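You operate a simulated robot arm through the tools that you are given. There is no shell and no other tool.

The job below is to be done with a simulated robot arm. You get a single attempt, and the scene is never put back.

Task
Fit the clear pane in the grey leaf's window and clamp it.
Fine: the pane is in the slatted crate: free the green latch, leave it free and shut the lid again; use the orange clamp.

The check looks at the end state, three seconds after you hand in, the way a careful person would. Anything else that was tipped, shoved, dropped, spilled or broken makes it a failure. A push-on lid holds only when it is set on centred and level and pressed home; a screw cap is set on level and turned clockwise until tight.

Robot
A 7-joint arm with a three-finger gripper, fixed in place. Base frame: the origin is at the foot of the arm, x ahead of it, y to its left, z up; the work surface is at about z = 85.6. Units: cm, degrees, N and s.
Its first joint turns from -166.0 to 166.0 degrees. Payload 2.69 kg.
The TCP is the grasp point between the finger pads, 3 cm short of the fingertips. In the tool frame z runs along the fingers and y along their closing line. Largest opening 12.8 cm; the body of the gripper starts 11.7 cm behind the TCP.
Orientation is that of the tool frame in the base frame, as a unit quaternion [x, y, z, w]. With the fingers straight down and closing along the base's y, the tool's x points along the base's -x, its y along +y and its z along -z.

Tools
- The arm moves only by the tool jog_arm. Its argument "steps" is one flat list of numbers, 7 for each row, row after row: the closure in counts, from 0 (fully open) to 255 (shut), then the shift along the base's x, y, z in cm, then the turn, a rotation vector about the base's x, y, z in degrees. In form: [grip, dx, dy, dz, rx, ry, rz, grip, dx, dy, dz, rx, ry, rz, ...]. A call has 1 to 20 rows; each row shifts and turns the commanded pose from where the row before left it. A row lasts 0.2 s, in which the tool goes at most 5 cm and 8.6 degrees; a call with a longer step from one row to the next is refused whole, and so is a gripper value outside its range. A pose out of reach is approached as far as the arm can. The call stops where the force on the tool passes 90 N (or 10 N more than at its start, if that is more) or the arm is blocked; 0.2 s more then pass. Each finger halts on what it meets, pressing with about 43 N; the grip force reading is that of the motor and also rises with nothing between the fingers. The clock runs only during rows and for 0.2 s after the last one: add rows that do not move to give the fingers time. It gives the time, the measured TCP pose, the force on the tool (base axes), the opening and the grip force at its end, in the units of the frame above (readings bear some noise), with the torque about the TCP (base axes, N m) and any sound that the robot's microphone picked up.
- Cameras (640 x 400 px; columns grow to the right, rows downward): "scene" is fixed at [6.9, 64.04, 159.86]; the picture's right is [-0.25, -0.97, 0.00], its down [-0.67, 0.17, -0.72] and it looks along [0.70, -0.18, -0.69] (base axes); focal length 305 px, centre (320, 200). "wrist" rides on the gripper at [5.8, 5.4, -13.1] in the tool frame; the picture's right is [-0.68, 0.74, 0.00], its down [-0.62, -0.57, -0.55] and it looks along [-0.40, -0.37, 0.84] (tool axes); focal length 234 px, centre (320, 200). There is no depth. A picture from a camera that has moved, and an enlarged one, comes with that camera's place and axes in the base frame and with its lens. The place of the scene camera against the robot may be out by one fixed shift of up to 2.5 cm in any direction.
- snapshot(camera): a new picture of that camera. No time passes.
- slide_trunk(by): slides the trunk up (or, below 0, down) by that many cm; the arm rides with it, the base frame stays. It gives what a move gives, with no picture.
- close_up(camera, box): a new picture of the part [left, top, right, bottom] of that camera's present view, enlarged. No time passes.
- close_job(): hands the job in; it is judged then, once.

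Places have to be worked out from the pictures, the camera data and where the tool is seen. Open the gripper and draw the arm clear of the work before you hand the job in, unless the task says otherwise.

The tools are called after "Emit:" by a JSON object that holds its "op" and its "data". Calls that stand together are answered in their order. jog_arm: Moves the arm, as the interface text tells. Its arguments: {"type":"object","properties":{"steps":{"type":"array","items":{"type":"number"}}},"required":["steps"]} The other tools are called the same way: slide_trunk (by) slides the trunk up or down; snapshot (camera) takes a picture; close_up (camera, box) takes an enlarged picture of a part of a camera's view; close_job () hands the job in.

At the start:

```text
time: 0.0
ee_pos: [46.18, 39.2, 134.02]
orientation: [-0.001, 1.0, 0.0, 0.0]
contact_force: [-0.5, -0.7, 0.5]
ft_torque: [-0.03, -0.05, 0.0]
opening: 12.8
grip_force: 0.0
trunk travel left (down, up): [-22.5, 12.5]
```

scene: 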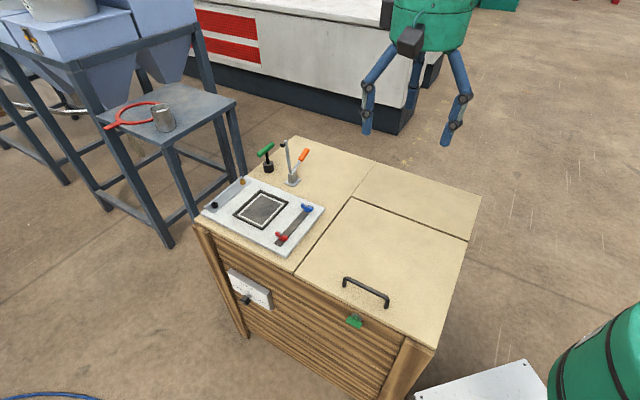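
wrist: 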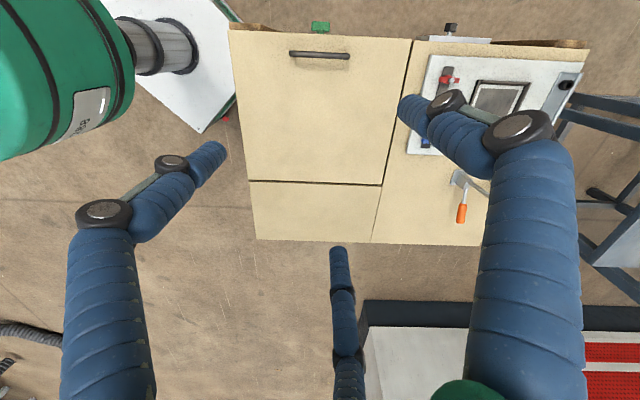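

The crate is a wooden cabinet with a hinged lid and black handle, with a green latch on its front; the leaf with its window lies on the other half of the top. I'll look closer at the details before moving.

Emit:
{"op": "close_up", "data": {"camera": "scene", "box": [190, 130, 350, 260]}}

Emit:
{"op": "close_up", "data": {"camera": "scene", "box": [300, 180, 490, 340]}}

Emit:
{"op": "close_up", "data": {"camera": "wrist", "box": [220, 10, 600, 250]}}

Emit:
{"op": "close_up", "data": {"camera": "scene", "box": [200, 230, 420, 390]}}

```text
3.08 times, centred on (270, 195) of scene
camera zoom: at [6.9, 64.04, 159.86], right [-0.25, -0.97, 0.0], down [-0.67, 0.17, -0.72], along [0.7, -0.18, -0.69], focal length 939 px, centre (474, 215)
```

zoom: 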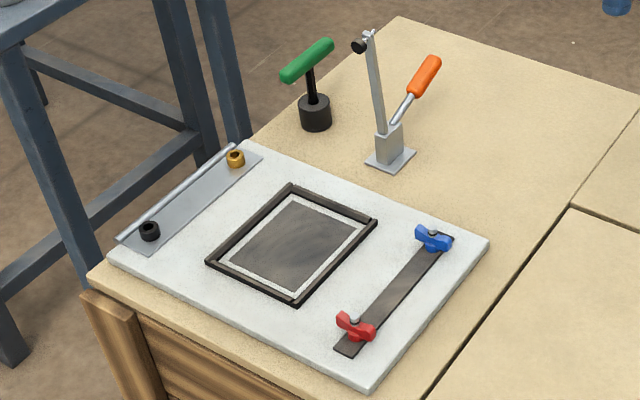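

```text
2.50 times, centred on (395, 260) of scene
camera zoom: at [6.9, 64.04, 159.86], right [-0.25, -0.97, 0.0], down [-0.67, 0.17, -0.72], along [0.7, -0.18, -0.69], focal length 763 px, centre (132, 50)
```

zoom: 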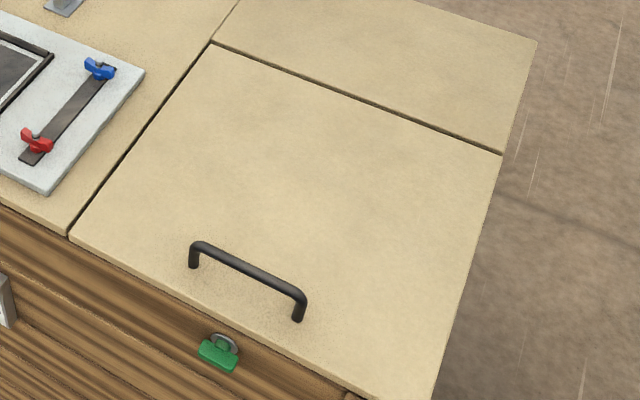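

```text
1.67 times, centred on (410, 130) of wrist
camera zoom: at [40.36, 44.57, 147.11], right [0.68, 0.74, 0.0], down [0.62, -0.57, 0.55], along [0.4, -0.37, -0.84], focal length 390 px, centre (170, 317)
```

zoom: 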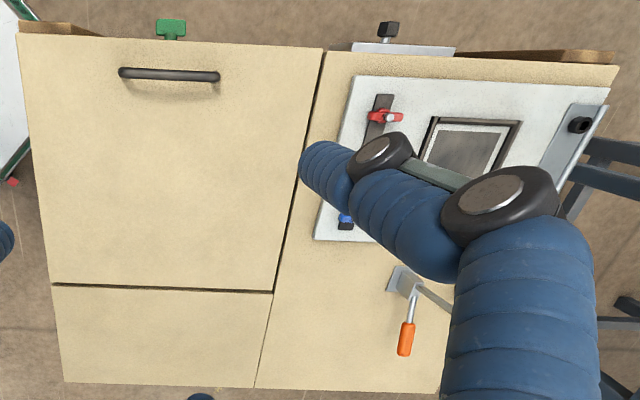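

```text
2.50 times, centred on (310, 310) of scene
camera zoom: at [6.9, 64.04, 159.86], right [-0.25, -0.97, 0.0], down [-0.67, 0.17, -0.72], along [0.7, -0.18, -0.69], focal length 763 px, centre (345, -75)
```

zoom: 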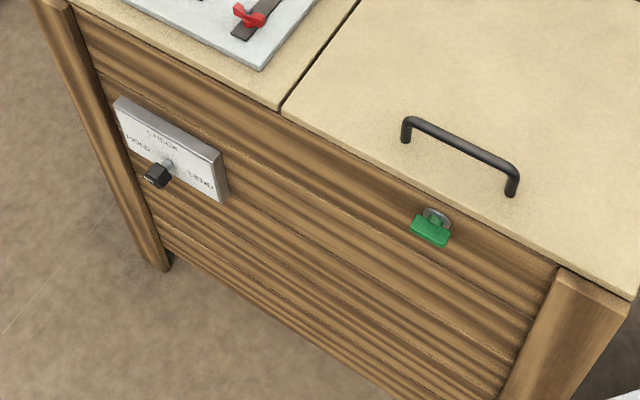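

The layout needs finer detail, so I'll enlarge the latch, the front dial panel, the clamp/T-handle area and the gripper itself.

Emit:
{"op": "close_up", "data": {"camera": "scene", "box": [220, 260, 284, 316]}}

Emit:
{"op": "close_up", "data": {"camera": "scene", "box": [325, 270, 405, 336]}}

Emit:
{"op": "close_up", "data": {"camera": "scene", "box": [250, 132, 322, 192]}}

Emit:
{"op": "close_up", "data": {"camera": "scene", "box": [200, 172, 330, 262]}}

Emit:
{"op": "close_up", "data": {"camera": "scene", "box": [340, 0, 500, 160]}}

Emit:
{"op": "close_up", "data": {"camera": "wrist", "box": [270, 10, 390, 90]}}

Emit:
{"op": "close_up", "data": {"camera": "wrist", "box": [400, 20, 600, 140]}}

```text
7.14 times, centred on (252, 288) of scene
camera zoom: at [6.9, 64.04, 159.86], right [-0.25, -0.97, 0.0], down [-0.67, 0.17, -0.72], along [0.7, -0.18, -0.69], focal length 2180 px, centre (806, -429)
```

zoom: 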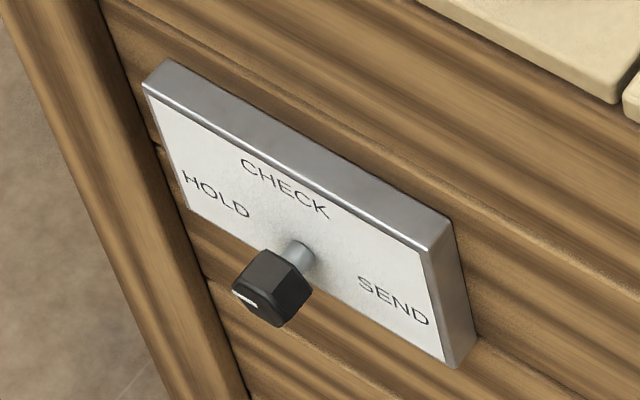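

```text
6.06 times, centred on (365, 303) of scene
camera zoom: at [6.9, 64.04, 159.86], right [-0.25, -0.97, 0.0], down [-0.67, 0.17, -0.72], along [0.7, -0.18, -0.69], focal length 1850 px, centre (47, -424)
```

zoom: 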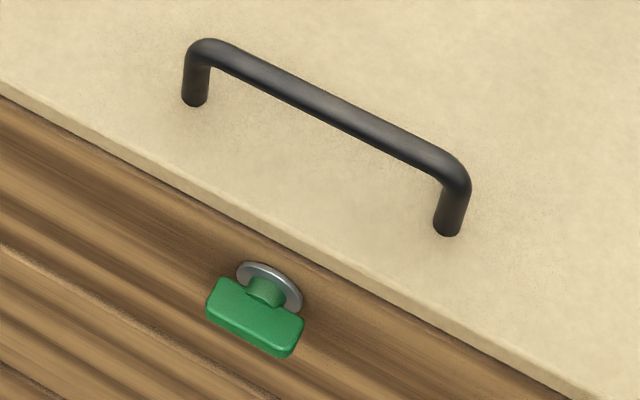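

```text
6.67 times, centred on (286, 162) of scene
camera zoom: at [6.9, 64.04, 159.86], right [-0.25, -0.97, 0.0], down [-0.67, 0.17, -0.72], along [0.7, -0.18, -0.69], focal length 2035 px, centre (547, 453)
```

zoom: 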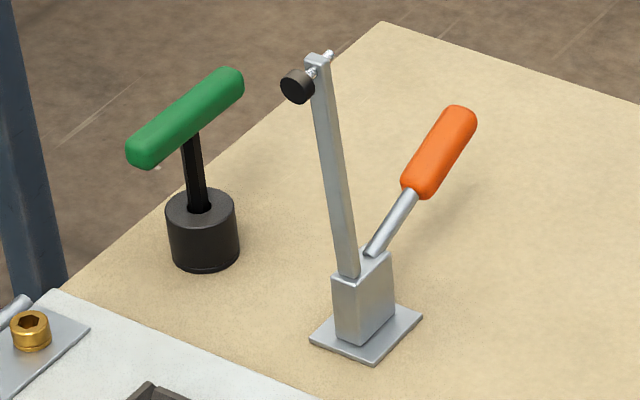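

```text
4.44 times, centred on (265, 217) of scene
camera zoom: at [6.9, 64.04, 159.86], right [-0.25, -0.97, 0.0], down [-0.67, 0.17, -0.72], along [0.7, -0.18, -0.69], focal length 1356 px, centre (564, 124)
```

zoom: 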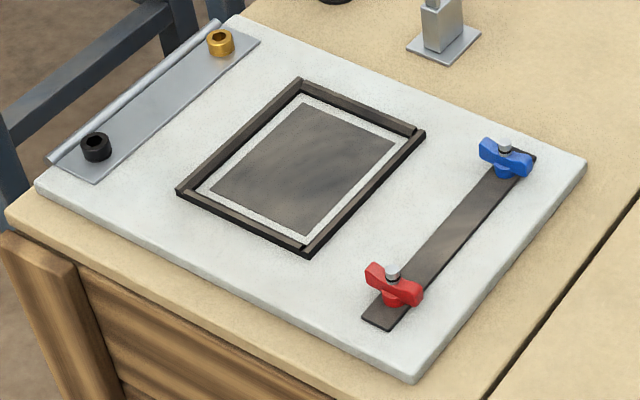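

```text
2.50 times, centred on (420, 80) of scene
camera zoom: at [6.9, 64.04, 159.86], right [-0.25, -0.97, 0.0], down [-0.67, 0.17, -0.72], along [0.7, -0.18, -0.69], focal length 763 px, centre (70, 500)
```

zoom: 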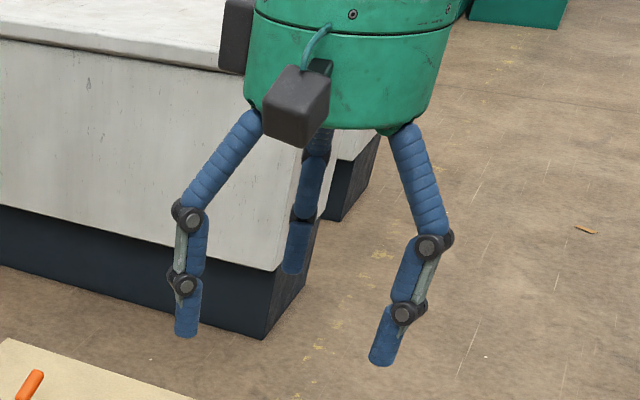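

```text
5.00 times, centred on (330, 50) of wrist
camera zoom: at [40.36, 44.57, 147.11], right [0.68, 0.74, 0.0], down [0.62, -0.57, 0.55], along [0.4, -0.37, -0.84], focal length 1171 px, centre (270, 950)
```

zoom: 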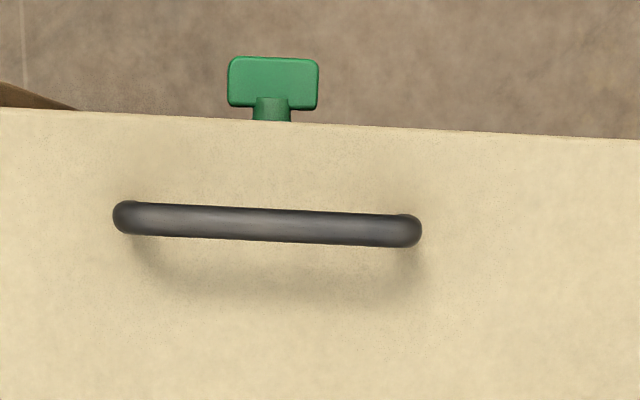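

```text
3.20 times, centred on (500, 80) of wrist
camera zoom: at [40.36, 44.57, 147.11], right [0.68, 0.74, 0.0], down [0.62, -0.57, 0.55], along [0.4, -0.37, -0.84], focal length 749 px, centre (-256, 584)
```

zoom: 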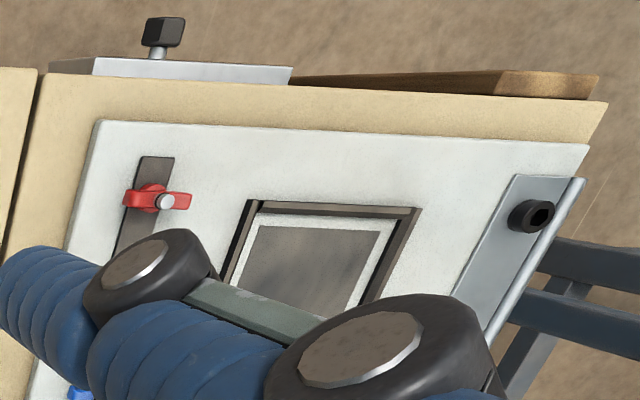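

The hand looks like three blue digits and the crate front faces roughly (-x,+y). I'll turn the tool 90° about z while moving in over the table, to get a second wrist view of the leaf and clamp for triangulation.

Emit:
{"op": "jog_arm", "data": {"steps": [0, 0.8, 0.4, 0, 0, 0, 8.2, 0, 0.8, 0.4, 0, 0, 0, 8.2, 0, 0.8, 0.4, 0, 0, 0, 8.2, 0, 0.8, 0.4, 0, 0, 0, 8.2, 0, 0.8, 0.4, 0, 0, 0, 8.2, 0, 0.8, 0.4, 0, 0, 0, 8.2, 0, 0.8, 0.4, 0, 0, 0, 8.2, 0, 0.8, 0.4, 0, 0, 0, 8.2, 0, 0.8, 0.4, 0, 0, 0, 8.2, 0, 0.8, 0.4, 0, 0, 0, 8.2, 0, 0.8, 0.4, 0, 0, 0, 8, 0, 0, 0, 0, 0, 0, 0]}}

Emit:
{"op": "snapshot", "data": {"camera": "wrist"}}

Emit:
{"op": "snapshot", "data": {"camera": "scene"}}

```text
time: 2.6
ee_pos: [54.96, 43.63, 133.94]
orientation: [0.708, -0.707, 0.0, -0.001]
contact_force: [0.1, 0.1, 0.6]
ft_torque: [-0.05, 0.04, -0.02]
opening: 12.8
grip_force: 0.0
trunk travel left (down, up): [-22.5, 12.5]
```

```text
taken
camera wrist: at [49.7, 37.78, 147.09], right [-0.74, 0.68, 0.0], down [0.56, 0.62, 0.55], along [0.37, 0.4, -0.84], focal length 234 px, centre (320, 200)
```

wrist: 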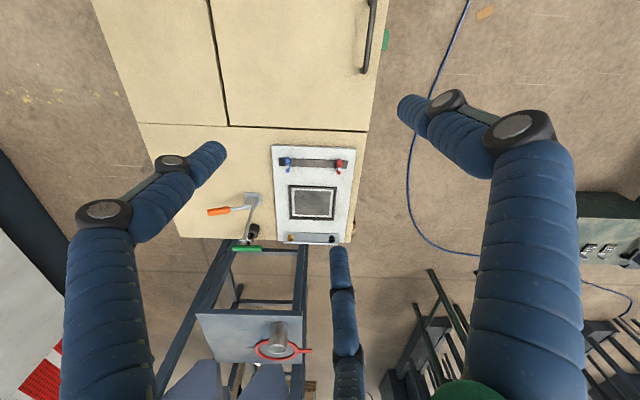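

```text
taken
```

scene: 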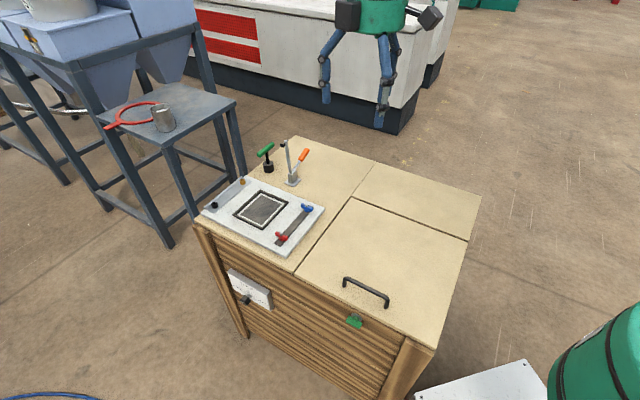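

Good second view: the leaf, clamp and lifter are in sight. Zooming in on them.

Emit:
{"op": "close_up", "data": {"camera": "wrist", "box": [190, 130, 370, 260]}}

Emit:
{"op": "close_up", "data": {"camera": "wrist", "box": [265, 140, 365, 250]}}

Emit:
{"op": "close_up", "data": {"camera": "wrist", "box": [80, 0, 420, 160]}}

```text
3.08 times, centred on (280, 195) of wrist
camera zoom: at [49.7, 37.78, 147.09], right [-0.74, 0.68, 0.0], down [0.56, 0.62, 0.55], along [0.37, 0.4, -0.84], focal length 720 px, centre (443, 215)
```

zoom: 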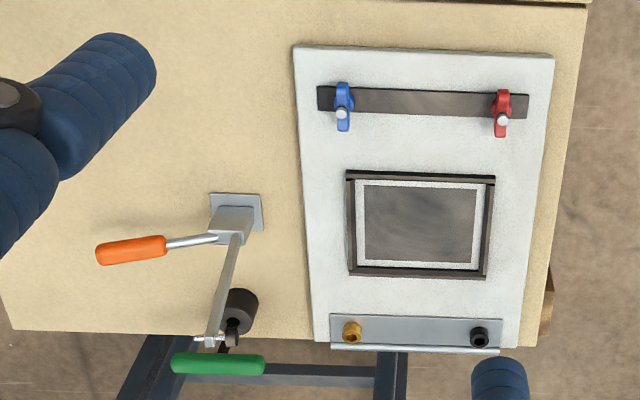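

```text
3.64 times, centred on (315, 195) of wrist
camera zoom: at [49.7, 37.78, 147.09], right [-0.74, 0.68, 0.0], down [0.56, 0.62, 0.55], along [0.37, 0.4, -0.84], focal length 852 px, centre (338, 218)
```

zoom: 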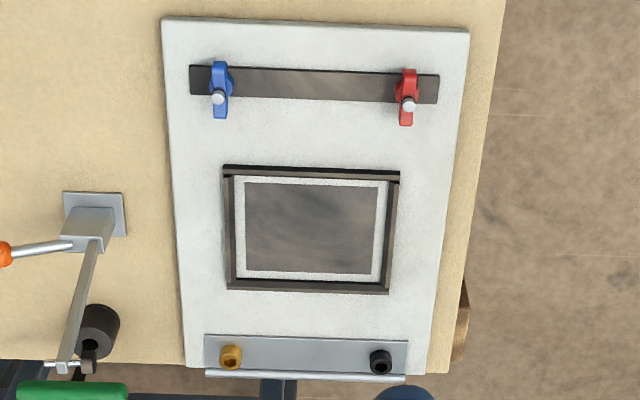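

```text
1.88 times, centred on (250, 80) of wrist
camera zoom: at [49.7, 37.78, 147.09], right [-0.74, 0.68, 0.0], down [0.56, 0.62, 0.55], along [0.37, 0.4, -0.84], focal length 441 px, centre (452, 426)
```

zoom: 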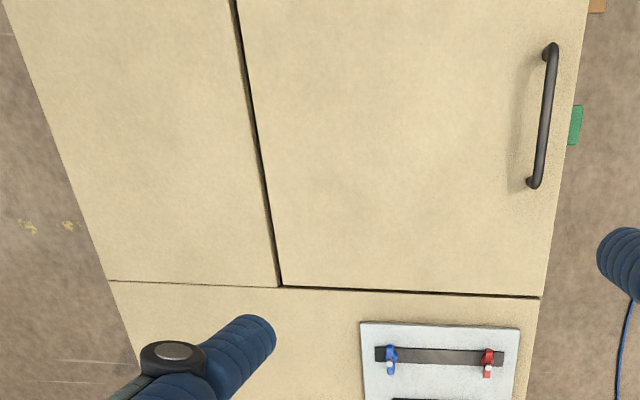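

Triangulating, I take the crate as set at 45° to the base: latch tab near (37, 47, 80) sticking out of the front face, lid about 39×36 cm hinged at its back edge, window centre near (79, 66), clamp near (92, 53). I'll swing out to the front side and start turning the tool toward a horizontal approach on the latch, pausing to check.

Emit:
{"op": "jog_arm", "data": {"steps": [0, -3.5, 1.6, -1, 0, 0, 5.6, 0, -3.5, 1.6, -1, 0, 0, 5.6, 0, -3.5, 1.6, -1, 0, 0, 5.6, 0, -3.5, 1.6, -1, 0, 0, 5.6, 0, -3.5, 1.6, -1, 0, 0, 5.6, 0, -3.5, 1.6, -1, 0, 0, 5.6, 0, -3.5, 1.6, -1, 0, 0, 5.6, 0, -3.5, 1.6, -1, 0, 0, 5.8, 0, 0, 0, 0, 0, 0, 0]}}

Emit:
{"op": "snapshot", "data": {"camera": "wrist"}}

Emit:
{"op": "snapshot", "data": {"camera": "scene"}}

```text
time: 4.6
ee_pos: [26.93, 56.6, 125.88]
orientation: [0.924, -0.382, 0.0, 0.0]
contact_force: [0.8, 0.5, -0.3]
ft_torque: [0.0, -0.01, -0.01]
opening: 12.82
grip_force: 0.0
trunk travel left (down, up): [-22.5, 12.5]
```

```text
taken
camera wrist: at [27.28, 48.6, 138.97], right [-1.0, -0.04, 0.0], down [-0.04, 0.84, 0.55], along [-0.02, 0.55, -0.84], focal length 234 px, centre (320, 200)
```

wrist: 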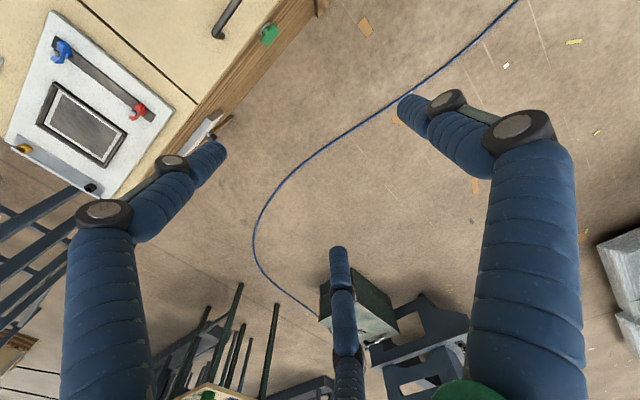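

```text
taken
```

scene: 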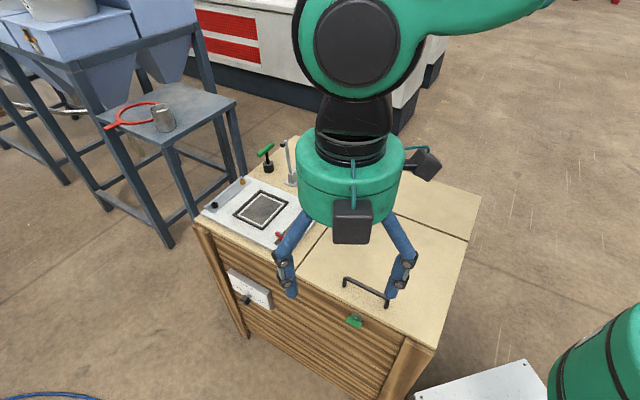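

The tool is pointing down over the space in front of the crate. Now I tilt it about the crate's long axis toward pointing at the front face, lowering a little.

Emit:
{"op": "jog_arm", "data": {"steps": [0, 0, 0, -1, -5.8, -5.8, 0, 0, 0, 0, -1, -5.8, -5.8, 0, 0, 0, 0, -1, -5.8, -5.8, 0, 0, 0, 0, -1, -5.8, -5.8, 0, 0, 0, 0, -1, -5.8, -5.8, 0, 0, 0, 0, -1, -5.8, -5.8, 0, 0, 0, 0, 0, 0, 0, 0]}}

Emit:
{"op": "snapshot", "data": {"camera": "wrist"}}

Emit:
{"op": "snapshot", "data": {"camera": "scene"}}

```text
time: 6.2
ee_pos: [26.9, 56.26, 119.96]
orientation: [0.84, -0.348, 0.385, 0.16]
contact_force: [1.0, -0.7, -0.1]
ft_torque: [0.13, 0.13, -0.01]
opening: 12.8
grip_force: 0.1
trunk travel left (down, up): [-22.5, 12.5]
```

```text
taken
camera wrist: at [18.89, 56.75, 133.04], right [-0.83, -0.21, -0.51], down [-0.18, 0.98, -0.11], along [0.52, 0.0, -0.85], focal length 234 px, centre (320, 200)
```

wrist: 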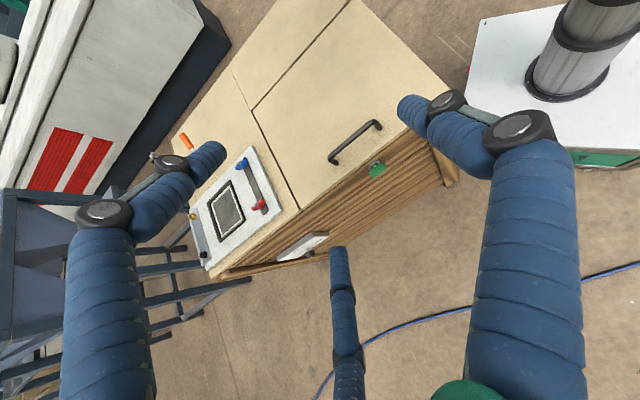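

```text
taken
```

scene: 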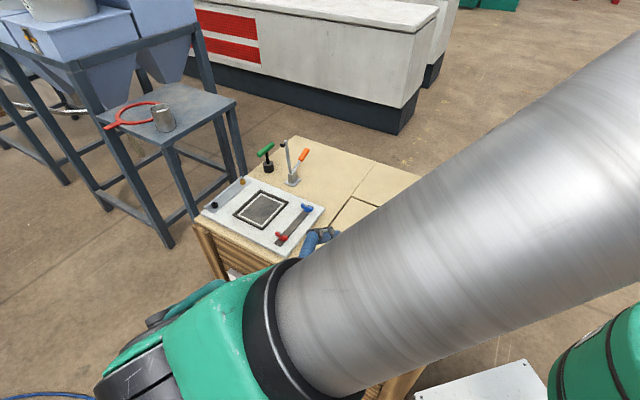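

This view shows the handle, latch and front face together. I'll enlarge it for triangulation.

Emit:
{"op": "close_up", "data": {"camera": "wrist", "box": [310, 100, 470, 200]}}

Emit:
{"op": "close_up", "data": {"camera": "wrist", "box": [345, 145, 409, 185]}}

Emit:
{"op": "close_up", "data": {"camera": "wrist", "box": [140, 100, 340, 270]}}

```text
4.00 times, centred on (390, 150) of wrist
camera zoom: at [18.89, 56.75, 133.04], right [-0.83, -0.21, -0.51], down [-0.18, 0.98, -0.11], along [0.52, 0.0, -0.85], focal length 937 px, centre (40, 400)
```

zoom: 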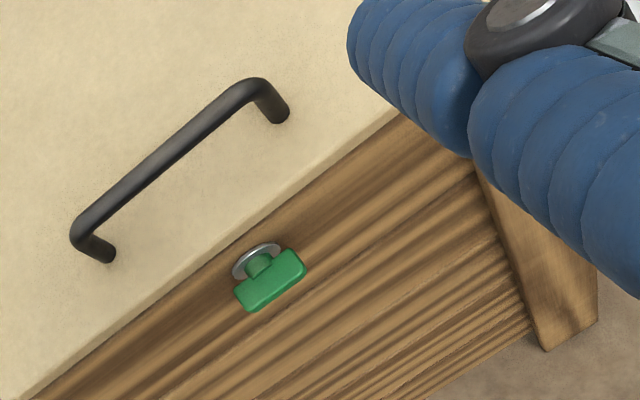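

```text
10.00 times, centred on (377, 165) of wrist
camera zoom: at [18.89, 56.75, 133.04], right [-0.83, -0.21, -0.51], down [-0.18, 0.98, -0.11], along [0.52, 0.0, -0.85], focal length 2342 px, centre (-250, 550)
```

zoom: 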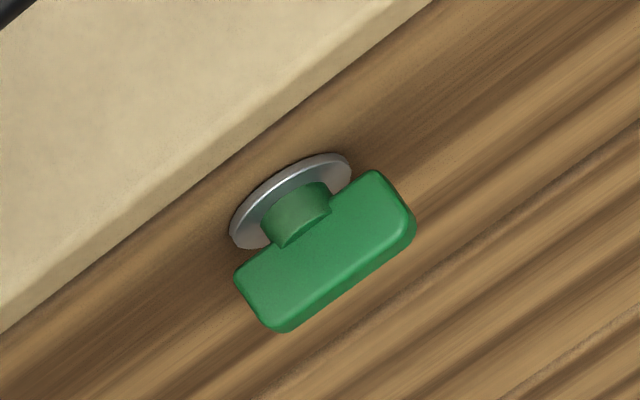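

```text
2.35 times, centred on (240, 185) of wrist
camera zoom: at [18.89, 56.75, 133.04], right [-0.83, -0.21, -0.51], down [-0.18, 0.98, -0.11], along [0.52, 0.0, -0.85], focal length 551 px, centre (508, 235)
```

zoom: 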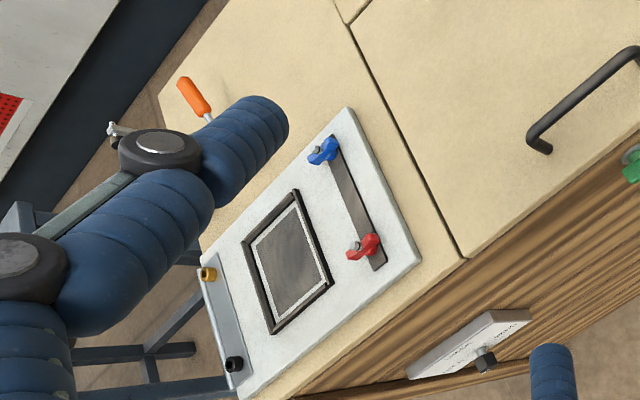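

Three rays agree: latch tab centre ≈ (37.45, 47.25, 80.9), about 4.1 cm wide; crate top ≈ 85.4; handle bar centre ≈ (41.2, 43.3, 89.3). I finish the tilt to horizontal and lower to latch height, staying about 9 cm in front of it.

Emit:
{"op": "jog_arm", "data": {"steps": [0, 0, 0, -3, -5.77, -5.77, 0, 0, 0, 0, -3, -5.77, -5.77, 0, 0, 0, 0, -3, -5.77, -5.77, 0, 0, 0, 0, -3, -5.77, -5.77, 0, 0, 0, 0, -3, -5.77, -5.77, 0, 0, 0.3, -0.3, -4, 0, 0, 0, 0, 0.6, -0.6, -4, 0, 0, 0, 0, 0.8, -0.8, -4, 0, 0, 0, 0, 0.8, -0.5, -4, 0, 0, 0, 0, 0.8, -0.5, -4, 0, 0, 0, 0, 0.7, 0, -4, 0, 0, 0, 0, 0, 0, 0, 0, 0, 0]}}

Emit:
{"op": "snapshot", "data": {"camera": "wrist"}}

Emit:
{"op": "snapshot", "data": {"camera": "scene"}}

```text
time: 7.2
ee_pos: [30.67, 57.69, 121.4]
orientation: [0.721, -0.379, 0.551, 0.182]
contact_force: [1.1, -0.3, 0.5]
ft_torque: [0.04, 0.05, -0.06]
opening: 12.79
grip_force: 0.0
trunk travel left (down, up): [-22.5, 12.5]
stopped in row 4: the arm was blocked; the commanded pose is now the measured one
```

```text
taken
camera wrist: at [18.77, 60.99, 130.35], right [-0.62, -0.24, -0.74], down [0.0, 0.95, -0.31], along [0.78, -0.19, -0.59], focal length 234 px, centre (320, 200)
```

wrist: 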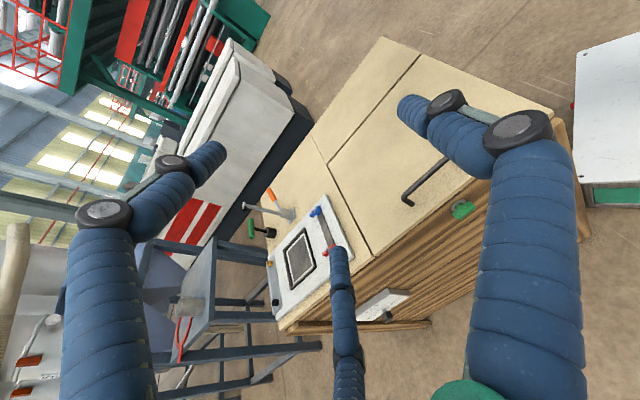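

```text
taken
```

scene: 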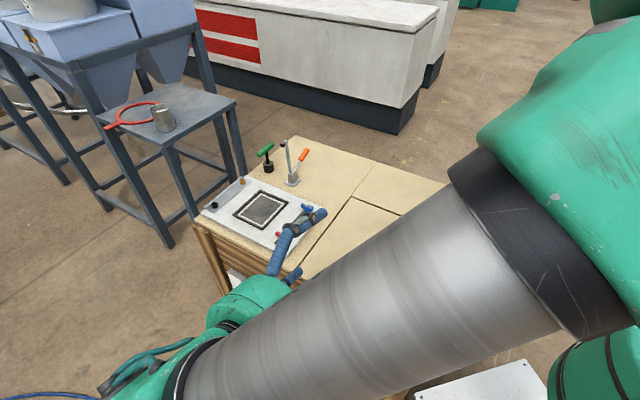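

The arm hit a joint limit before horizontal, so a sideways grip of the latch isn't available here. I'll return to tool-down and instead turn the tab by pushing one end with closed fingertips from above; first unwind the tilt.

Emit:
{"op": "jog_arm", "data": {"steps": [0, -0.3, 0, 0.5, 5.155, 5.975, 1.01, 0, -0.3, 0, 0.5, 5.155, 5.975, 1.01, 0, -0.3, 0, 0.5, 5.155, 5.975, 1.01, 0, -0.3, 0, 0.5, 5.155, 5.975, 1.01, 0, -0.3, 0, 0.5, 5.155, 5.975, 1.01, 0, -0.3, 0, 0.5, 5.155, 5.975, 1.01, 0, -0.3, 0, 0.5, 5.155, 5.975, 1.01, 0, -0.3, 0, 0.5, 5.155, 5.975, 1.01, 0, -0.3, 0, 0.5, 5.155, 5.975, 1.01, 0, 0, 0, 0, 0, 0, 0]}}

```text
time: 9.4
ee_pos: [27.48, 57.94, 125.85]
orientation: [0.925, -0.381, 0.001, -0.006]
contact_force: [0.5, 0.9, 0.1]
ft_torque: [0.07, 0.0, 0.02]
opening: 12.79
grip_force: 0.1
trunk travel left (down, up): [-22.5, 12.5]
```

Back to tool-down. Now I rotate −180° about z (back past the start yaw) so the wrist camera looks at the front from outside, and close the fingers to see the closed-hand shape.

Emit:
{"op": "jog_arm", "data": {"steps": [0, 0, 0, 0, 0, 0, -8.5, 0, 0, 0, 0, 0, 0, -8.5, 0, 0, 0, 0, 0, 0, -8.5, 0, 0, 0, 0, 0, 0, -8.5, 0, 0, 0, 0, 0, 0, -8.5, 0, 0, 0, 0, 0, 0, -8.5, 0, 0, 0, 0, 0, 0, -8.5, 0, 0, 0, 0, 0, 0, -8.5, 0, 0, 0, 0, 0, 0, -8.5, 0, 0, 0, 0, 0, 0, -8.5, 0, 0, 0, 0, 0, 0, -8.5, 0, 0, 0, 0, 0, 0, -8.5, 0, 0, 0, 0, 0, 0, -8.5, 0, 0, 0, 0, 0, 0, -8.5, 0, 0, 0, 0, 0, 0, -8.5, 0, 0, 0, 0, 0, 0, -8.5, 0, 0, 0, 0, 0, 0, -8.5, 0, 0, 0, 0, 0, 0, -8.5, 0, 0, 0, 0, 0, 0, -8.5, 0, 0, 0, 0, 0, 0, -8.5]}}

Emit:
{"op": "jog_arm", "data": {"steps": [255, 0, 0, 0, 0, 0, -5, 255, 0, 0, 0, 0, 0, -5, 255, 0, 0, 0, 0, 0, 0, 255, 0, 0, 0, 0, 0, 0, 255, 0, 0, 0, 0, 0, 0]}}

Emit:
{"op": "snapshot", "data": {"camera": "wrist"}}

Emit:
{"op": "snapshot", "data": {"camera": "scene"}}

```text
time: 13.6
ee_pos: [27.4, 57.95, 125.66]
orientation: [0.3, 0.954, -0.005, -0.002]
contact_force: [-0.5, -0.5, -0.5]
ft_torque: [0.01, 0.0, -0.01]
opening: 12.78
grip_force: 0.1
trunk travel left (down, up): [-22.5, 12.5]
```

```text
time: 14.8
ee_pos: [27.42, 57.84, 125.62]
orientation: [0.382, 0.924, -0.005, -0.001]
contact_force: [0.7, -0.2, -0.9]
ft_torque: [0.0, 0.01, 0.0]
opening: 0.22
grip_force: 31.8
trunk travel left (down, up): [-22.5, 12.5]
```

```text
taken
camera wrist: at [27.14, 65.88, 138.73], right [1.0, 0.05, -0.01], down [0.04, -0.83, 0.55], along [0.02, -0.55, -0.83], focal length 234 px, centre (320, 200)
```

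wrist: 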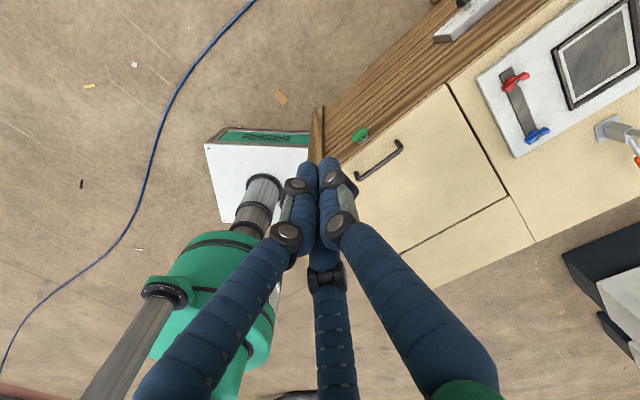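

```text
taken
```

scene: 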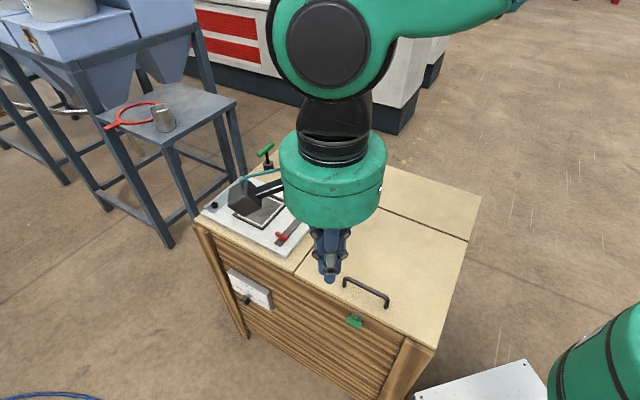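

Closed, the three digits meet in one cluster at the tips. I move it above the far end of the latch tab (about s=+1.4 cm off its axis) and stop ~10 cm higher to check the alignment.

Emit:
{"op": "jog_arm", "data": {"steps": [255, 1.35, -1.17, -3.7, 0, 0, 0, 255, 1.35, -1.17, -3.7, 0, 0, 0, 255, 1.35, -1.17, -3.7, 0, 0, 0, 255, 1.35, -1.17, -3.7, 0, 0, 0, 255, 1.35, -1.17, -3.7, 0, 0, 0, 255, 1.35, -1.17, -3.7, 0, 0, 0, 255, 1.35, -1.17, -3.7, 0, 0, 0, 255, 1.31, -1.14, -3.7, 0, 0, 0, 255, 0, 0, 0, 0, 0, 0]}}

Emit:
{"op": "snapshot", "data": {"camera": "wrist"}}

Emit:
{"op": "close_up", "data": {"camera": "scene", "box": [300, 240, 420, 340]}}

```text
time: 16.8
ee_pos: [37.93, 48.45, 95.7]
orientation: [0.381, 0.925, -0.004, -0.002]
contact_force: [0.8, 0.4, 0.1]
ft_torque: [-0.02, 0.03, -0.03]
opening: 0.19
grip_force: 31.5
trunk travel left (down, up): [-22.5, 12.5]
```

```text
taken
camera wrist: at [37.66, 56.54, 108.91], right [1.0, 0.05, -0.01], down [0.04, -0.83, 0.55], along [0.02, -0.55, -0.83], focal length 234 px, centre (320, 200)
```

wrist: 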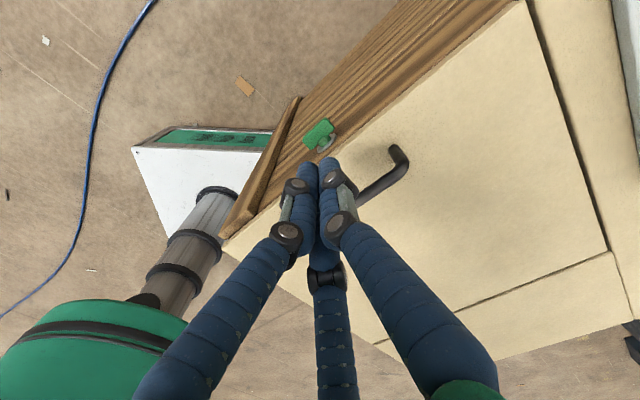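

```text
4.00 times, centred on (360, 290) of scene
camera zoom: at [6.9, 64.04, 159.86], right [-0.25, -0.97, 0.0], down [-0.67, 0.17, -0.72], along [0.7, -0.18, -0.69], focal length 1221 px, centre (160, -160)
```

zoom: 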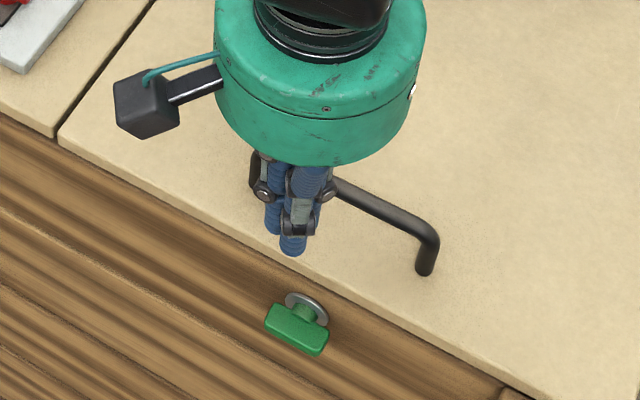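

The tip cluster is lined up above the tab's far (left) end. I lower to just above it, then press down slowly in small steps watching the force.

Emit:
{"op": "jog_arm", "data": {"steps": [255, 0, 0, -3.2, 0, 0, 0, 255, 0, 0, -3.2, 0, 0, 0, 255, 0, 0, -2.5, 0, 0, 0, 255, 0, 0, 0, 0, 0, 0]}}

Emit:
{"op": "close_up", "data": {"camera": "scene", "box": [300, 240, 420, 340]}}

Emit:
{"op": "close_up", "data": {"camera": "wrist", "box": [250, 80, 400, 200]}}

```text
time: 17.8
ee_pos: [38.18, 48.4, 87.0]
orientation: [0.381, 0.924, -0.004, -0.001]
contact_force: [-0.3, -0.4, -0.3]
ft_torque: [-0.01, 0.02, -0.03]
opening: 0.22
grip_force: 30.9
trunk travel left (down, up): [-22.5, 12.5]
```

```text
4.00 times, centred on (360, 290) of scene
camera zoom: at [6.9, 64.04, 159.86], right [-0.25, -0.97, 0.0], down [-0.67, 0.17, -0.72], along [0.7, -0.18, -0.69], focal length 1221 px, centre (160, -160)
```

zoom: 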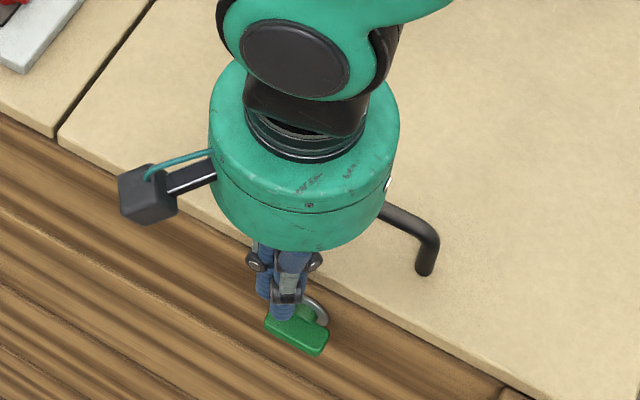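

```text
3.33 times, centred on (325, 140) of wrist
camera zoom: at [37.9, 56.49, 100.13], right [1.0, 0.05, -0.01], down [0.04, -0.83, 0.55], along [0.02, -0.55, -0.83], focal length 781 px, centre (303, 400)
```

zoom: 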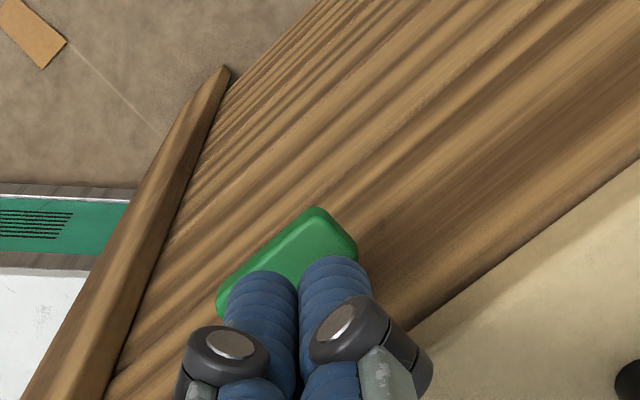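

Tip is about 2 cm over the tab's far end with no contact. Pressing down in small steps.

Emit:
{"op": "jog_arm", "data": {"steps": [255, 0, 0, -0.6, 0, 0, 0, 255, 0, 0, -0.6, 0, 0, 0, 255, 0, 0, -0.5, 0, 0, 0, 255, 0, 0, -0.4, 0, 0, 0, 255, 0, 0, -0.3, 0, 0, 0]}}

Emit:
{"op": "close_up", "data": {"camera": "wrist", "box": [250, 80, 400, 200]}}

```text
time: 19.0
ee_pos: [38.15, 48.49, 84.65]
orientation: [0.381, 0.925, -0.005, -0.001]
contact_force: [-0.3, 0.5, 0.2]
ft_torque: [0.03, -0.01, 0.03]
opening: 0.23
grip_force: 32.1
trunk travel left (down, up): [-22.5, 12.5]
```

```text
3.33 times, centred on (325, 140) of wrist
camera zoom: at [37.96, 56.44, 97.82], right [1.0, 0.05, -0.01], down [0.04, -0.83, 0.55], along [0.02, -0.55, -0.83], focal length 781 px, centre (303, 400)
```

zoom: 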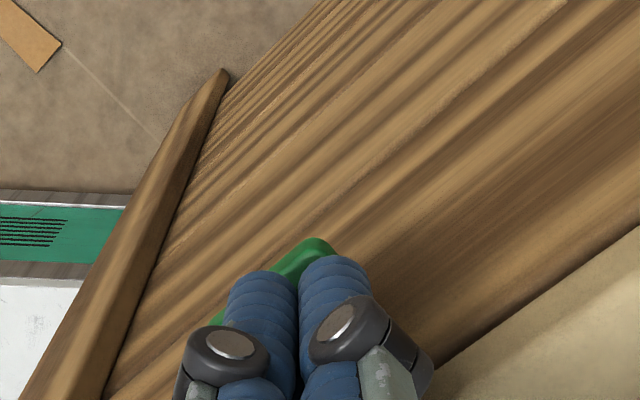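

Emit:
{"op": "jog_arm", "data": {"steps": [255, 0, 0, -0.3, 0, 0, 0, 255, 0, 0, -0.3, 0, 0, 0, 255, 0, 0, -0.2, 0, 0, 0]}}

Emit:
{"op": "close_up", "data": {"camera": "scene", "box": [320, 280, 390, 340]}}

```text
time: 19.8
ee_pos: [38.1, 48.47, 84.02]
orientation: [0.381, 0.925, -0.004, -0.001]
contact_force: [-0.6, 0.8, 0.6]
ft_torque: [0.0, 0.02, -0.03]
opening: 0.22
grip_force: 31.4
trunk travel left (down, up): [-22.5, 12.5]
```

```text
6.67 times, centred on (355, 310) of scene
camera zoom: at [6.9, 64.04, 159.86], right [-0.25, -0.97, 0.0], down [-0.67, 0.17, -0.72], along [0.7, -0.18, -0.69], focal length 2035 px, centre (87, -533)
```

zoom: 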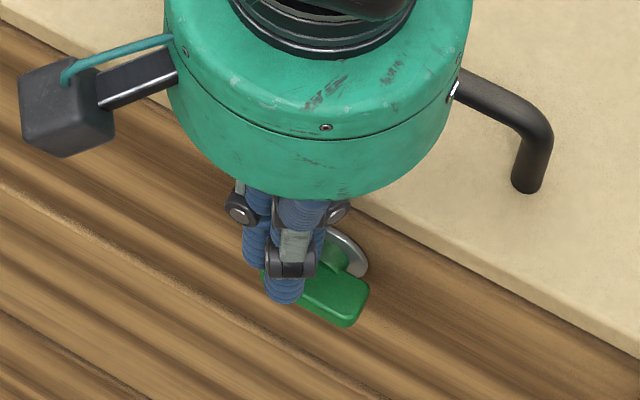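

No contact force yet at tip z≈81. I keep lowering in small steps.

Emit:
{"op": "jog_arm", "data": {"steps": [255, 0, 0, -0.3, 0, 0, 0, 255, 0, 0, -0.3, 0, 0, 0, 255, 0, 0, -0.3, 0, 0, 0]}}

Emit:
{"op": "close_up", "data": {"camera": "scene", "box": [320, 280, 390, 340]}}

Emit:
{"op": "close_up", "data": {"camera": "wrist", "box": [250, 80, 400, 200]}}

```text
time: 20.6
ee_pos: [38.33, 48.83, 83.45]
orientation: [0.381, 0.924, -0.001, -0.001]
contact_force: [1.7, 8.6, 22.4]
ft_torque: [-0.11, 0.05, 0.29]
opening: 0.22
grip_force: 31.0
trunk travel left (down, up): [-22.5, 12.5]
```

```text
6.67 times, centred on (355, 310) of scene
camera zoom: at [6.9, 64.04, 159.86], right [-0.25, -0.97, 0.0], down [-0.67, 0.17, -0.72], along [0.7, -0.18, -0.69], focal length 2035 px, centre (87, -533)
```

zoom: 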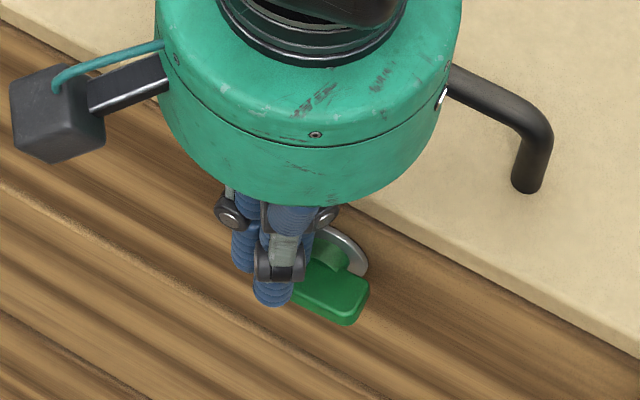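

```text
3.33 times, centred on (325, 140) of wrist
camera zoom: at [38.08, 56.77, 96.42], right [1.0, 0.05, 0.0], down [0.04, -0.83, 0.55], along [0.02, -0.55, -0.84], focal length 781 px, centre (303, 400)
```

zoom: 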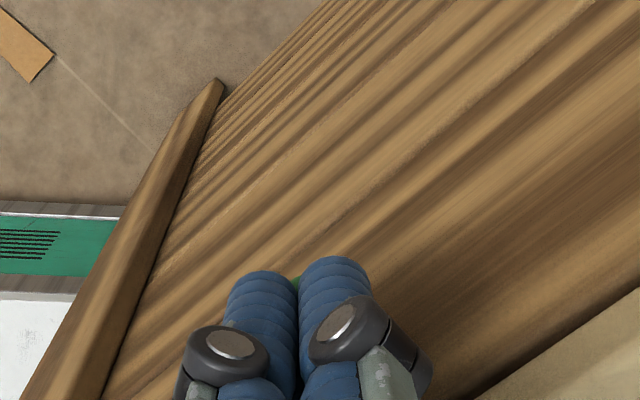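

Contact at ~22 N with no rotation and the tip being nudged sideways, so this direction seems not to turn. I lift off and try the other end of the tab.

Emit:
{"op": "jog_arm", "data": {"steps": [255, 0, 0, 2.0, 0, 0, 0, 255, 0, 0, 2.0, 0, 0, 0, 255, -1.06, -1.16, 0, 0, 0, 0, 255, -1.06, -1.16, 0, 0, 0, 0, 255, 0, 0, -1.5, 0, 0, 0, 255, 0, 0, -1.2, 0, 0, 0, 255, 0, 0, -0.3, 0, 0, 0]}}

Emit:
{"op": "close_up", "data": {"camera": "scene", "box": [320, 280, 390, 340]}}

```text
time: 22.2
ee_pos: [36.05, 46.09, 84.07]
orientation: [0.382, 0.924, -0.004, -0.003]
contact_force: [0.8, 1.5, 0.2]
ft_torque: [-0.03, 0.04, 0.01]
opening: 0.22
grip_force: 32.1
trunk travel left (down, up): [-22.5, 12.5]
```

```text
6.67 times, centred on (355, 310) of scene
camera zoom: at [6.9, 64.04, 159.86], right [-0.25, -0.97, 0.0], down [-0.67, 0.17, -0.72], along [0.7, -0.18, -0.69], focal length 2035 px, centre (87, -533)
```

zoom: 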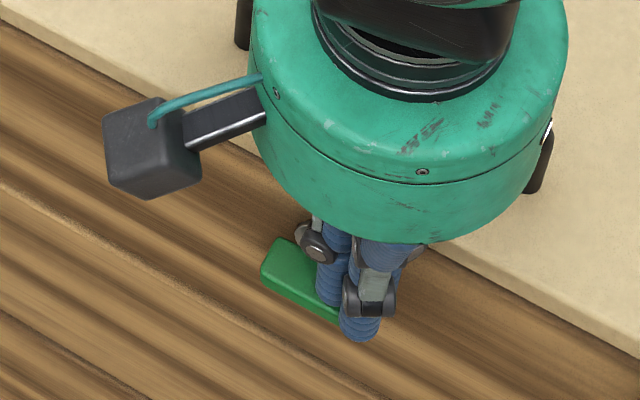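

Now over the near end (s≈58.1). Pressing down gently.

Emit:
{"op": "jog_arm", "data": {"steps": [255, 0, 0, -0.3, 0, 0, 0, 255, 0, 0, -0.3, 0, 0, 0, 255, 0, 0, -0.3, 0, 0, 0]}}

Emit:
{"op": "close_up", "data": {"camera": "scene", "box": [320, 280, 390, 340]}}

```text
time: 23.0
ee_pos: [36.05, 46.16, 83.19]
orientation: [0.381, 0.925, -0.004, -0.002]
contact_force: [-3.2, 0.7, 5.8]
ft_torque: [0.06, -0.06, 0.02]
opening: 0.22
grip_force: 31.3
trunk travel left (down, up): [-22.5, 12.5]
```

```text
6.67 times, centred on (355, 310) of scene
camera zoom: at [6.9, 64.04, 159.86], right [-0.25, -0.97, 0.0], down [-0.67, 0.17, -0.72], along [0.7, -0.18, -0.69], focal length 2035 px, centre (87, -533)
```

zoom: 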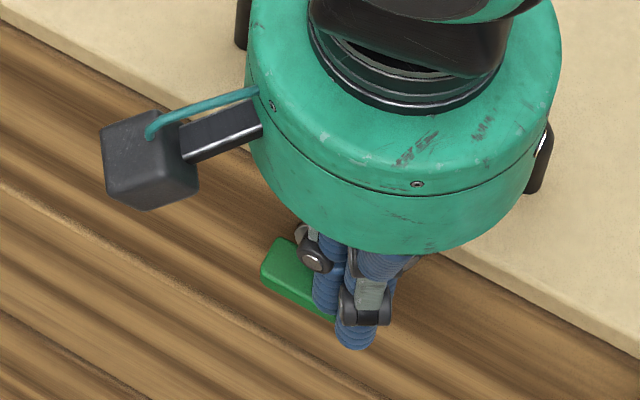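

Emit:
{"op": "jog_arm", "data": {"steps": [255, 0, 0, -0.3, 0, 0, 0, 255, 0, 0, -0.3, 0, 0, 0, 255, 0, 0, -0.3, 0, 0, 0]}}

Emit:
{"op": "close_up", "data": {"camera": "scene", "box": [320, 280, 390, 340]}}

Emit:
{"op": "close_up", "data": {"camera": "wrist", "box": [250, 80, 400, 200]}}

```text
time: 23.7
ee_pos: [36.13, 46.45, 83.13]
orientation: [0.381, 0.925, -0.001, 0.0]
contact_force: [-8.7, -12.8, 52.4]
ft_torque: [0.0, -0.3, -0.13]
opening: 0.57
grip_force: 30.9
trunk travel left (down, up): [-22.5, 12.5]
stopped in row 3: the force on the tool passed its limit at 99 N (the readings are from after the stop); the commanded pose is now the measured one
```

```text
6.67 times, centred on (355, 310) of scene
camera zoom: at [6.9, 64.04, 159.86], right [-0.25, -0.97, 0.0], down [-0.67, 0.17, -0.72], along [0.7, -0.18, -0.69], focal length 2035 px, centre (87, -533)
```

zoom: 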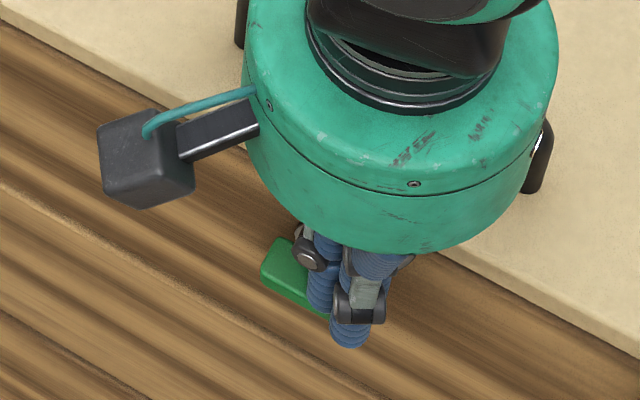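

```text
3.33 times, centred on (325, 140) of wrist
camera zoom: at [35.86, 54.34, 96.29], right [1.0, 0.05, 0.0], down [0.04, -0.83, 0.55], along [0.02, -0.55, -0.84], focal length 781 px, centre (303, 400)
```

zoom: 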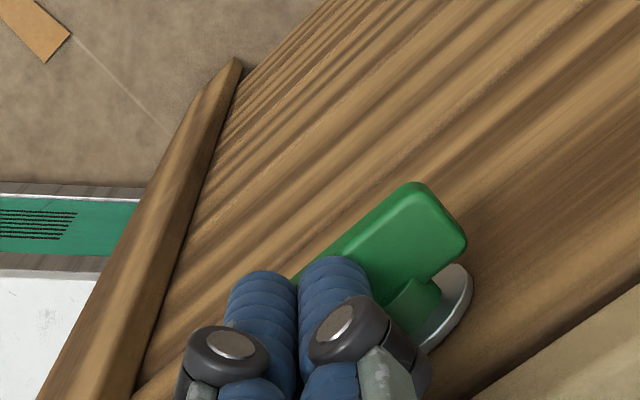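

The near end resisted ~99 N without moving, so that direction is blocked. I lift away and look at the latch again.

Emit:
{"op": "jog_arm", "data": {"steps": [255, 0, 0, 2.0, 0, 0, 0, 255, 0, 0, 2.0, 0, 0, 0, 255, -1, 1, 1, 0, 0, 0, 255, -2, 2, 1, 0, 0, 0, 255, 0, 0, 0, 0, 0, 0]}}

Emit:
{"op": "close_up", "data": {"camera": "wrist", "box": [250, 60, 450, 200]}}

Emit:
{"op": "close_up", "data": {"camera": "scene", "box": [320, 280, 390, 340]}}

```text
time: 24.9
ee_pos: [33.35, 49.62, 88.99]
orientation: [0.381, 0.924, -0.002, -0.001]
contact_force: [-1.0, 0.5, -0.8]
ft_torque: [0.01, -0.04, 0.01]
opening: 0.23
grip_force: 32.0
trunk travel left (down, up): [-22.5, 12.5]
```

```text
2.86 times, centred on (350, 130) of wrist
camera zoom: at [33.13, 57.68, 102.03], right [1.0, 0.05, 0.0], down [0.04, -0.83, 0.55], along [0.02, -0.55, -0.83], focal length 669 px, centre (234, 400)
```

zoom: 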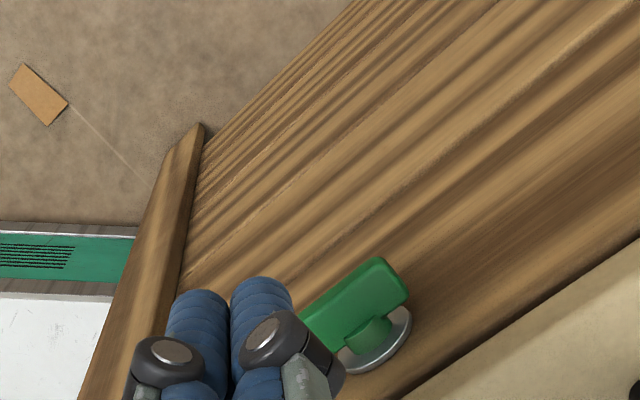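

```text
6.67 times, centred on (355, 310) of scene
camera zoom: at [6.9, 64.04, 159.86], right [-0.25, -0.97, 0.0], down [-0.67, 0.17, -0.72], along [0.7, -0.18, -0.69], focal length 2035 px, centre (87, -533)
```

zoom: 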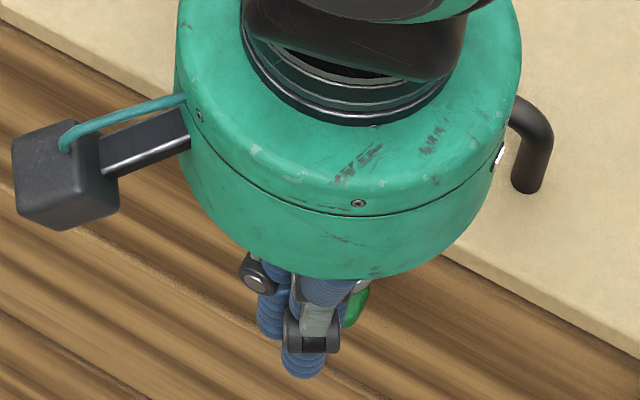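

The tab is still level; clockwise (near end down) is blocked. I go back to the far end, a bit closer in to the tab, and press harder there.

Emit:
{"op": "jog_arm", "data": {"steps": [255, 2.4, -0.77, 0, 0, 0, 0, 255, 2.4, -0.77, 0, 0, 0, 0, 255, 0, 0, -2.0, 0, 0, 0, 255, 0, 0, -2.0, 0, 0, 0, 255, 0, 0, -1.0, 0, 0, 0, 255, 0, 0, -0.3, 0, 0, 0, 255, 0, 0, -0.3, 0, 0, 0, 255, 0, 0, -0.3, 0, 0, 0]}}

Emit:
{"op": "close_up", "data": {"camera": "scene", "box": [320, 280, 390, 340]}}

```text
time: 25.7
ee_pos: [38.56, 47.99, 88.29]
orientation: [0.381, 0.925, 0.002, 0.001]
contact_force: [-10.2, -13.4, 51.8]
ft_torque: [-1.06, -0.14, -0.34]
opening: 0.2
grip_force: 31.5
trunk travel left (down, up): [-22.5, 12.5]
stopped in row 4: the force on the tool passed its limit at 113 N (the readings are from after the stop); the commanded pose is now the measured one
```

```text
6.67 times, centred on (355, 310) of scene
camera zoom: at [6.9, 64.04, 159.86], right [-0.25, -0.97, 0.0], down [-0.67, 0.17, -0.72], along [0.7, -0.18, -0.69], focal length 2035 px, centre (87, -533)
```

zoom: 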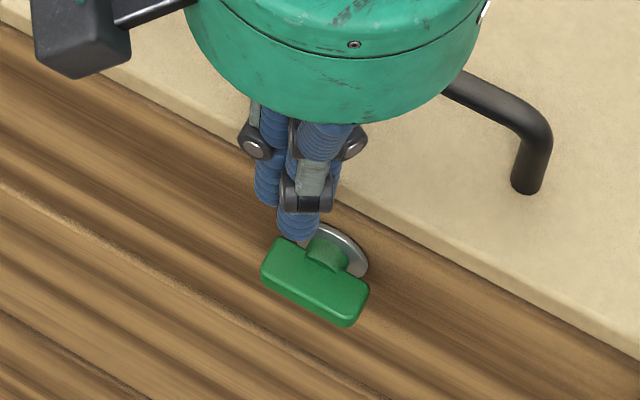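

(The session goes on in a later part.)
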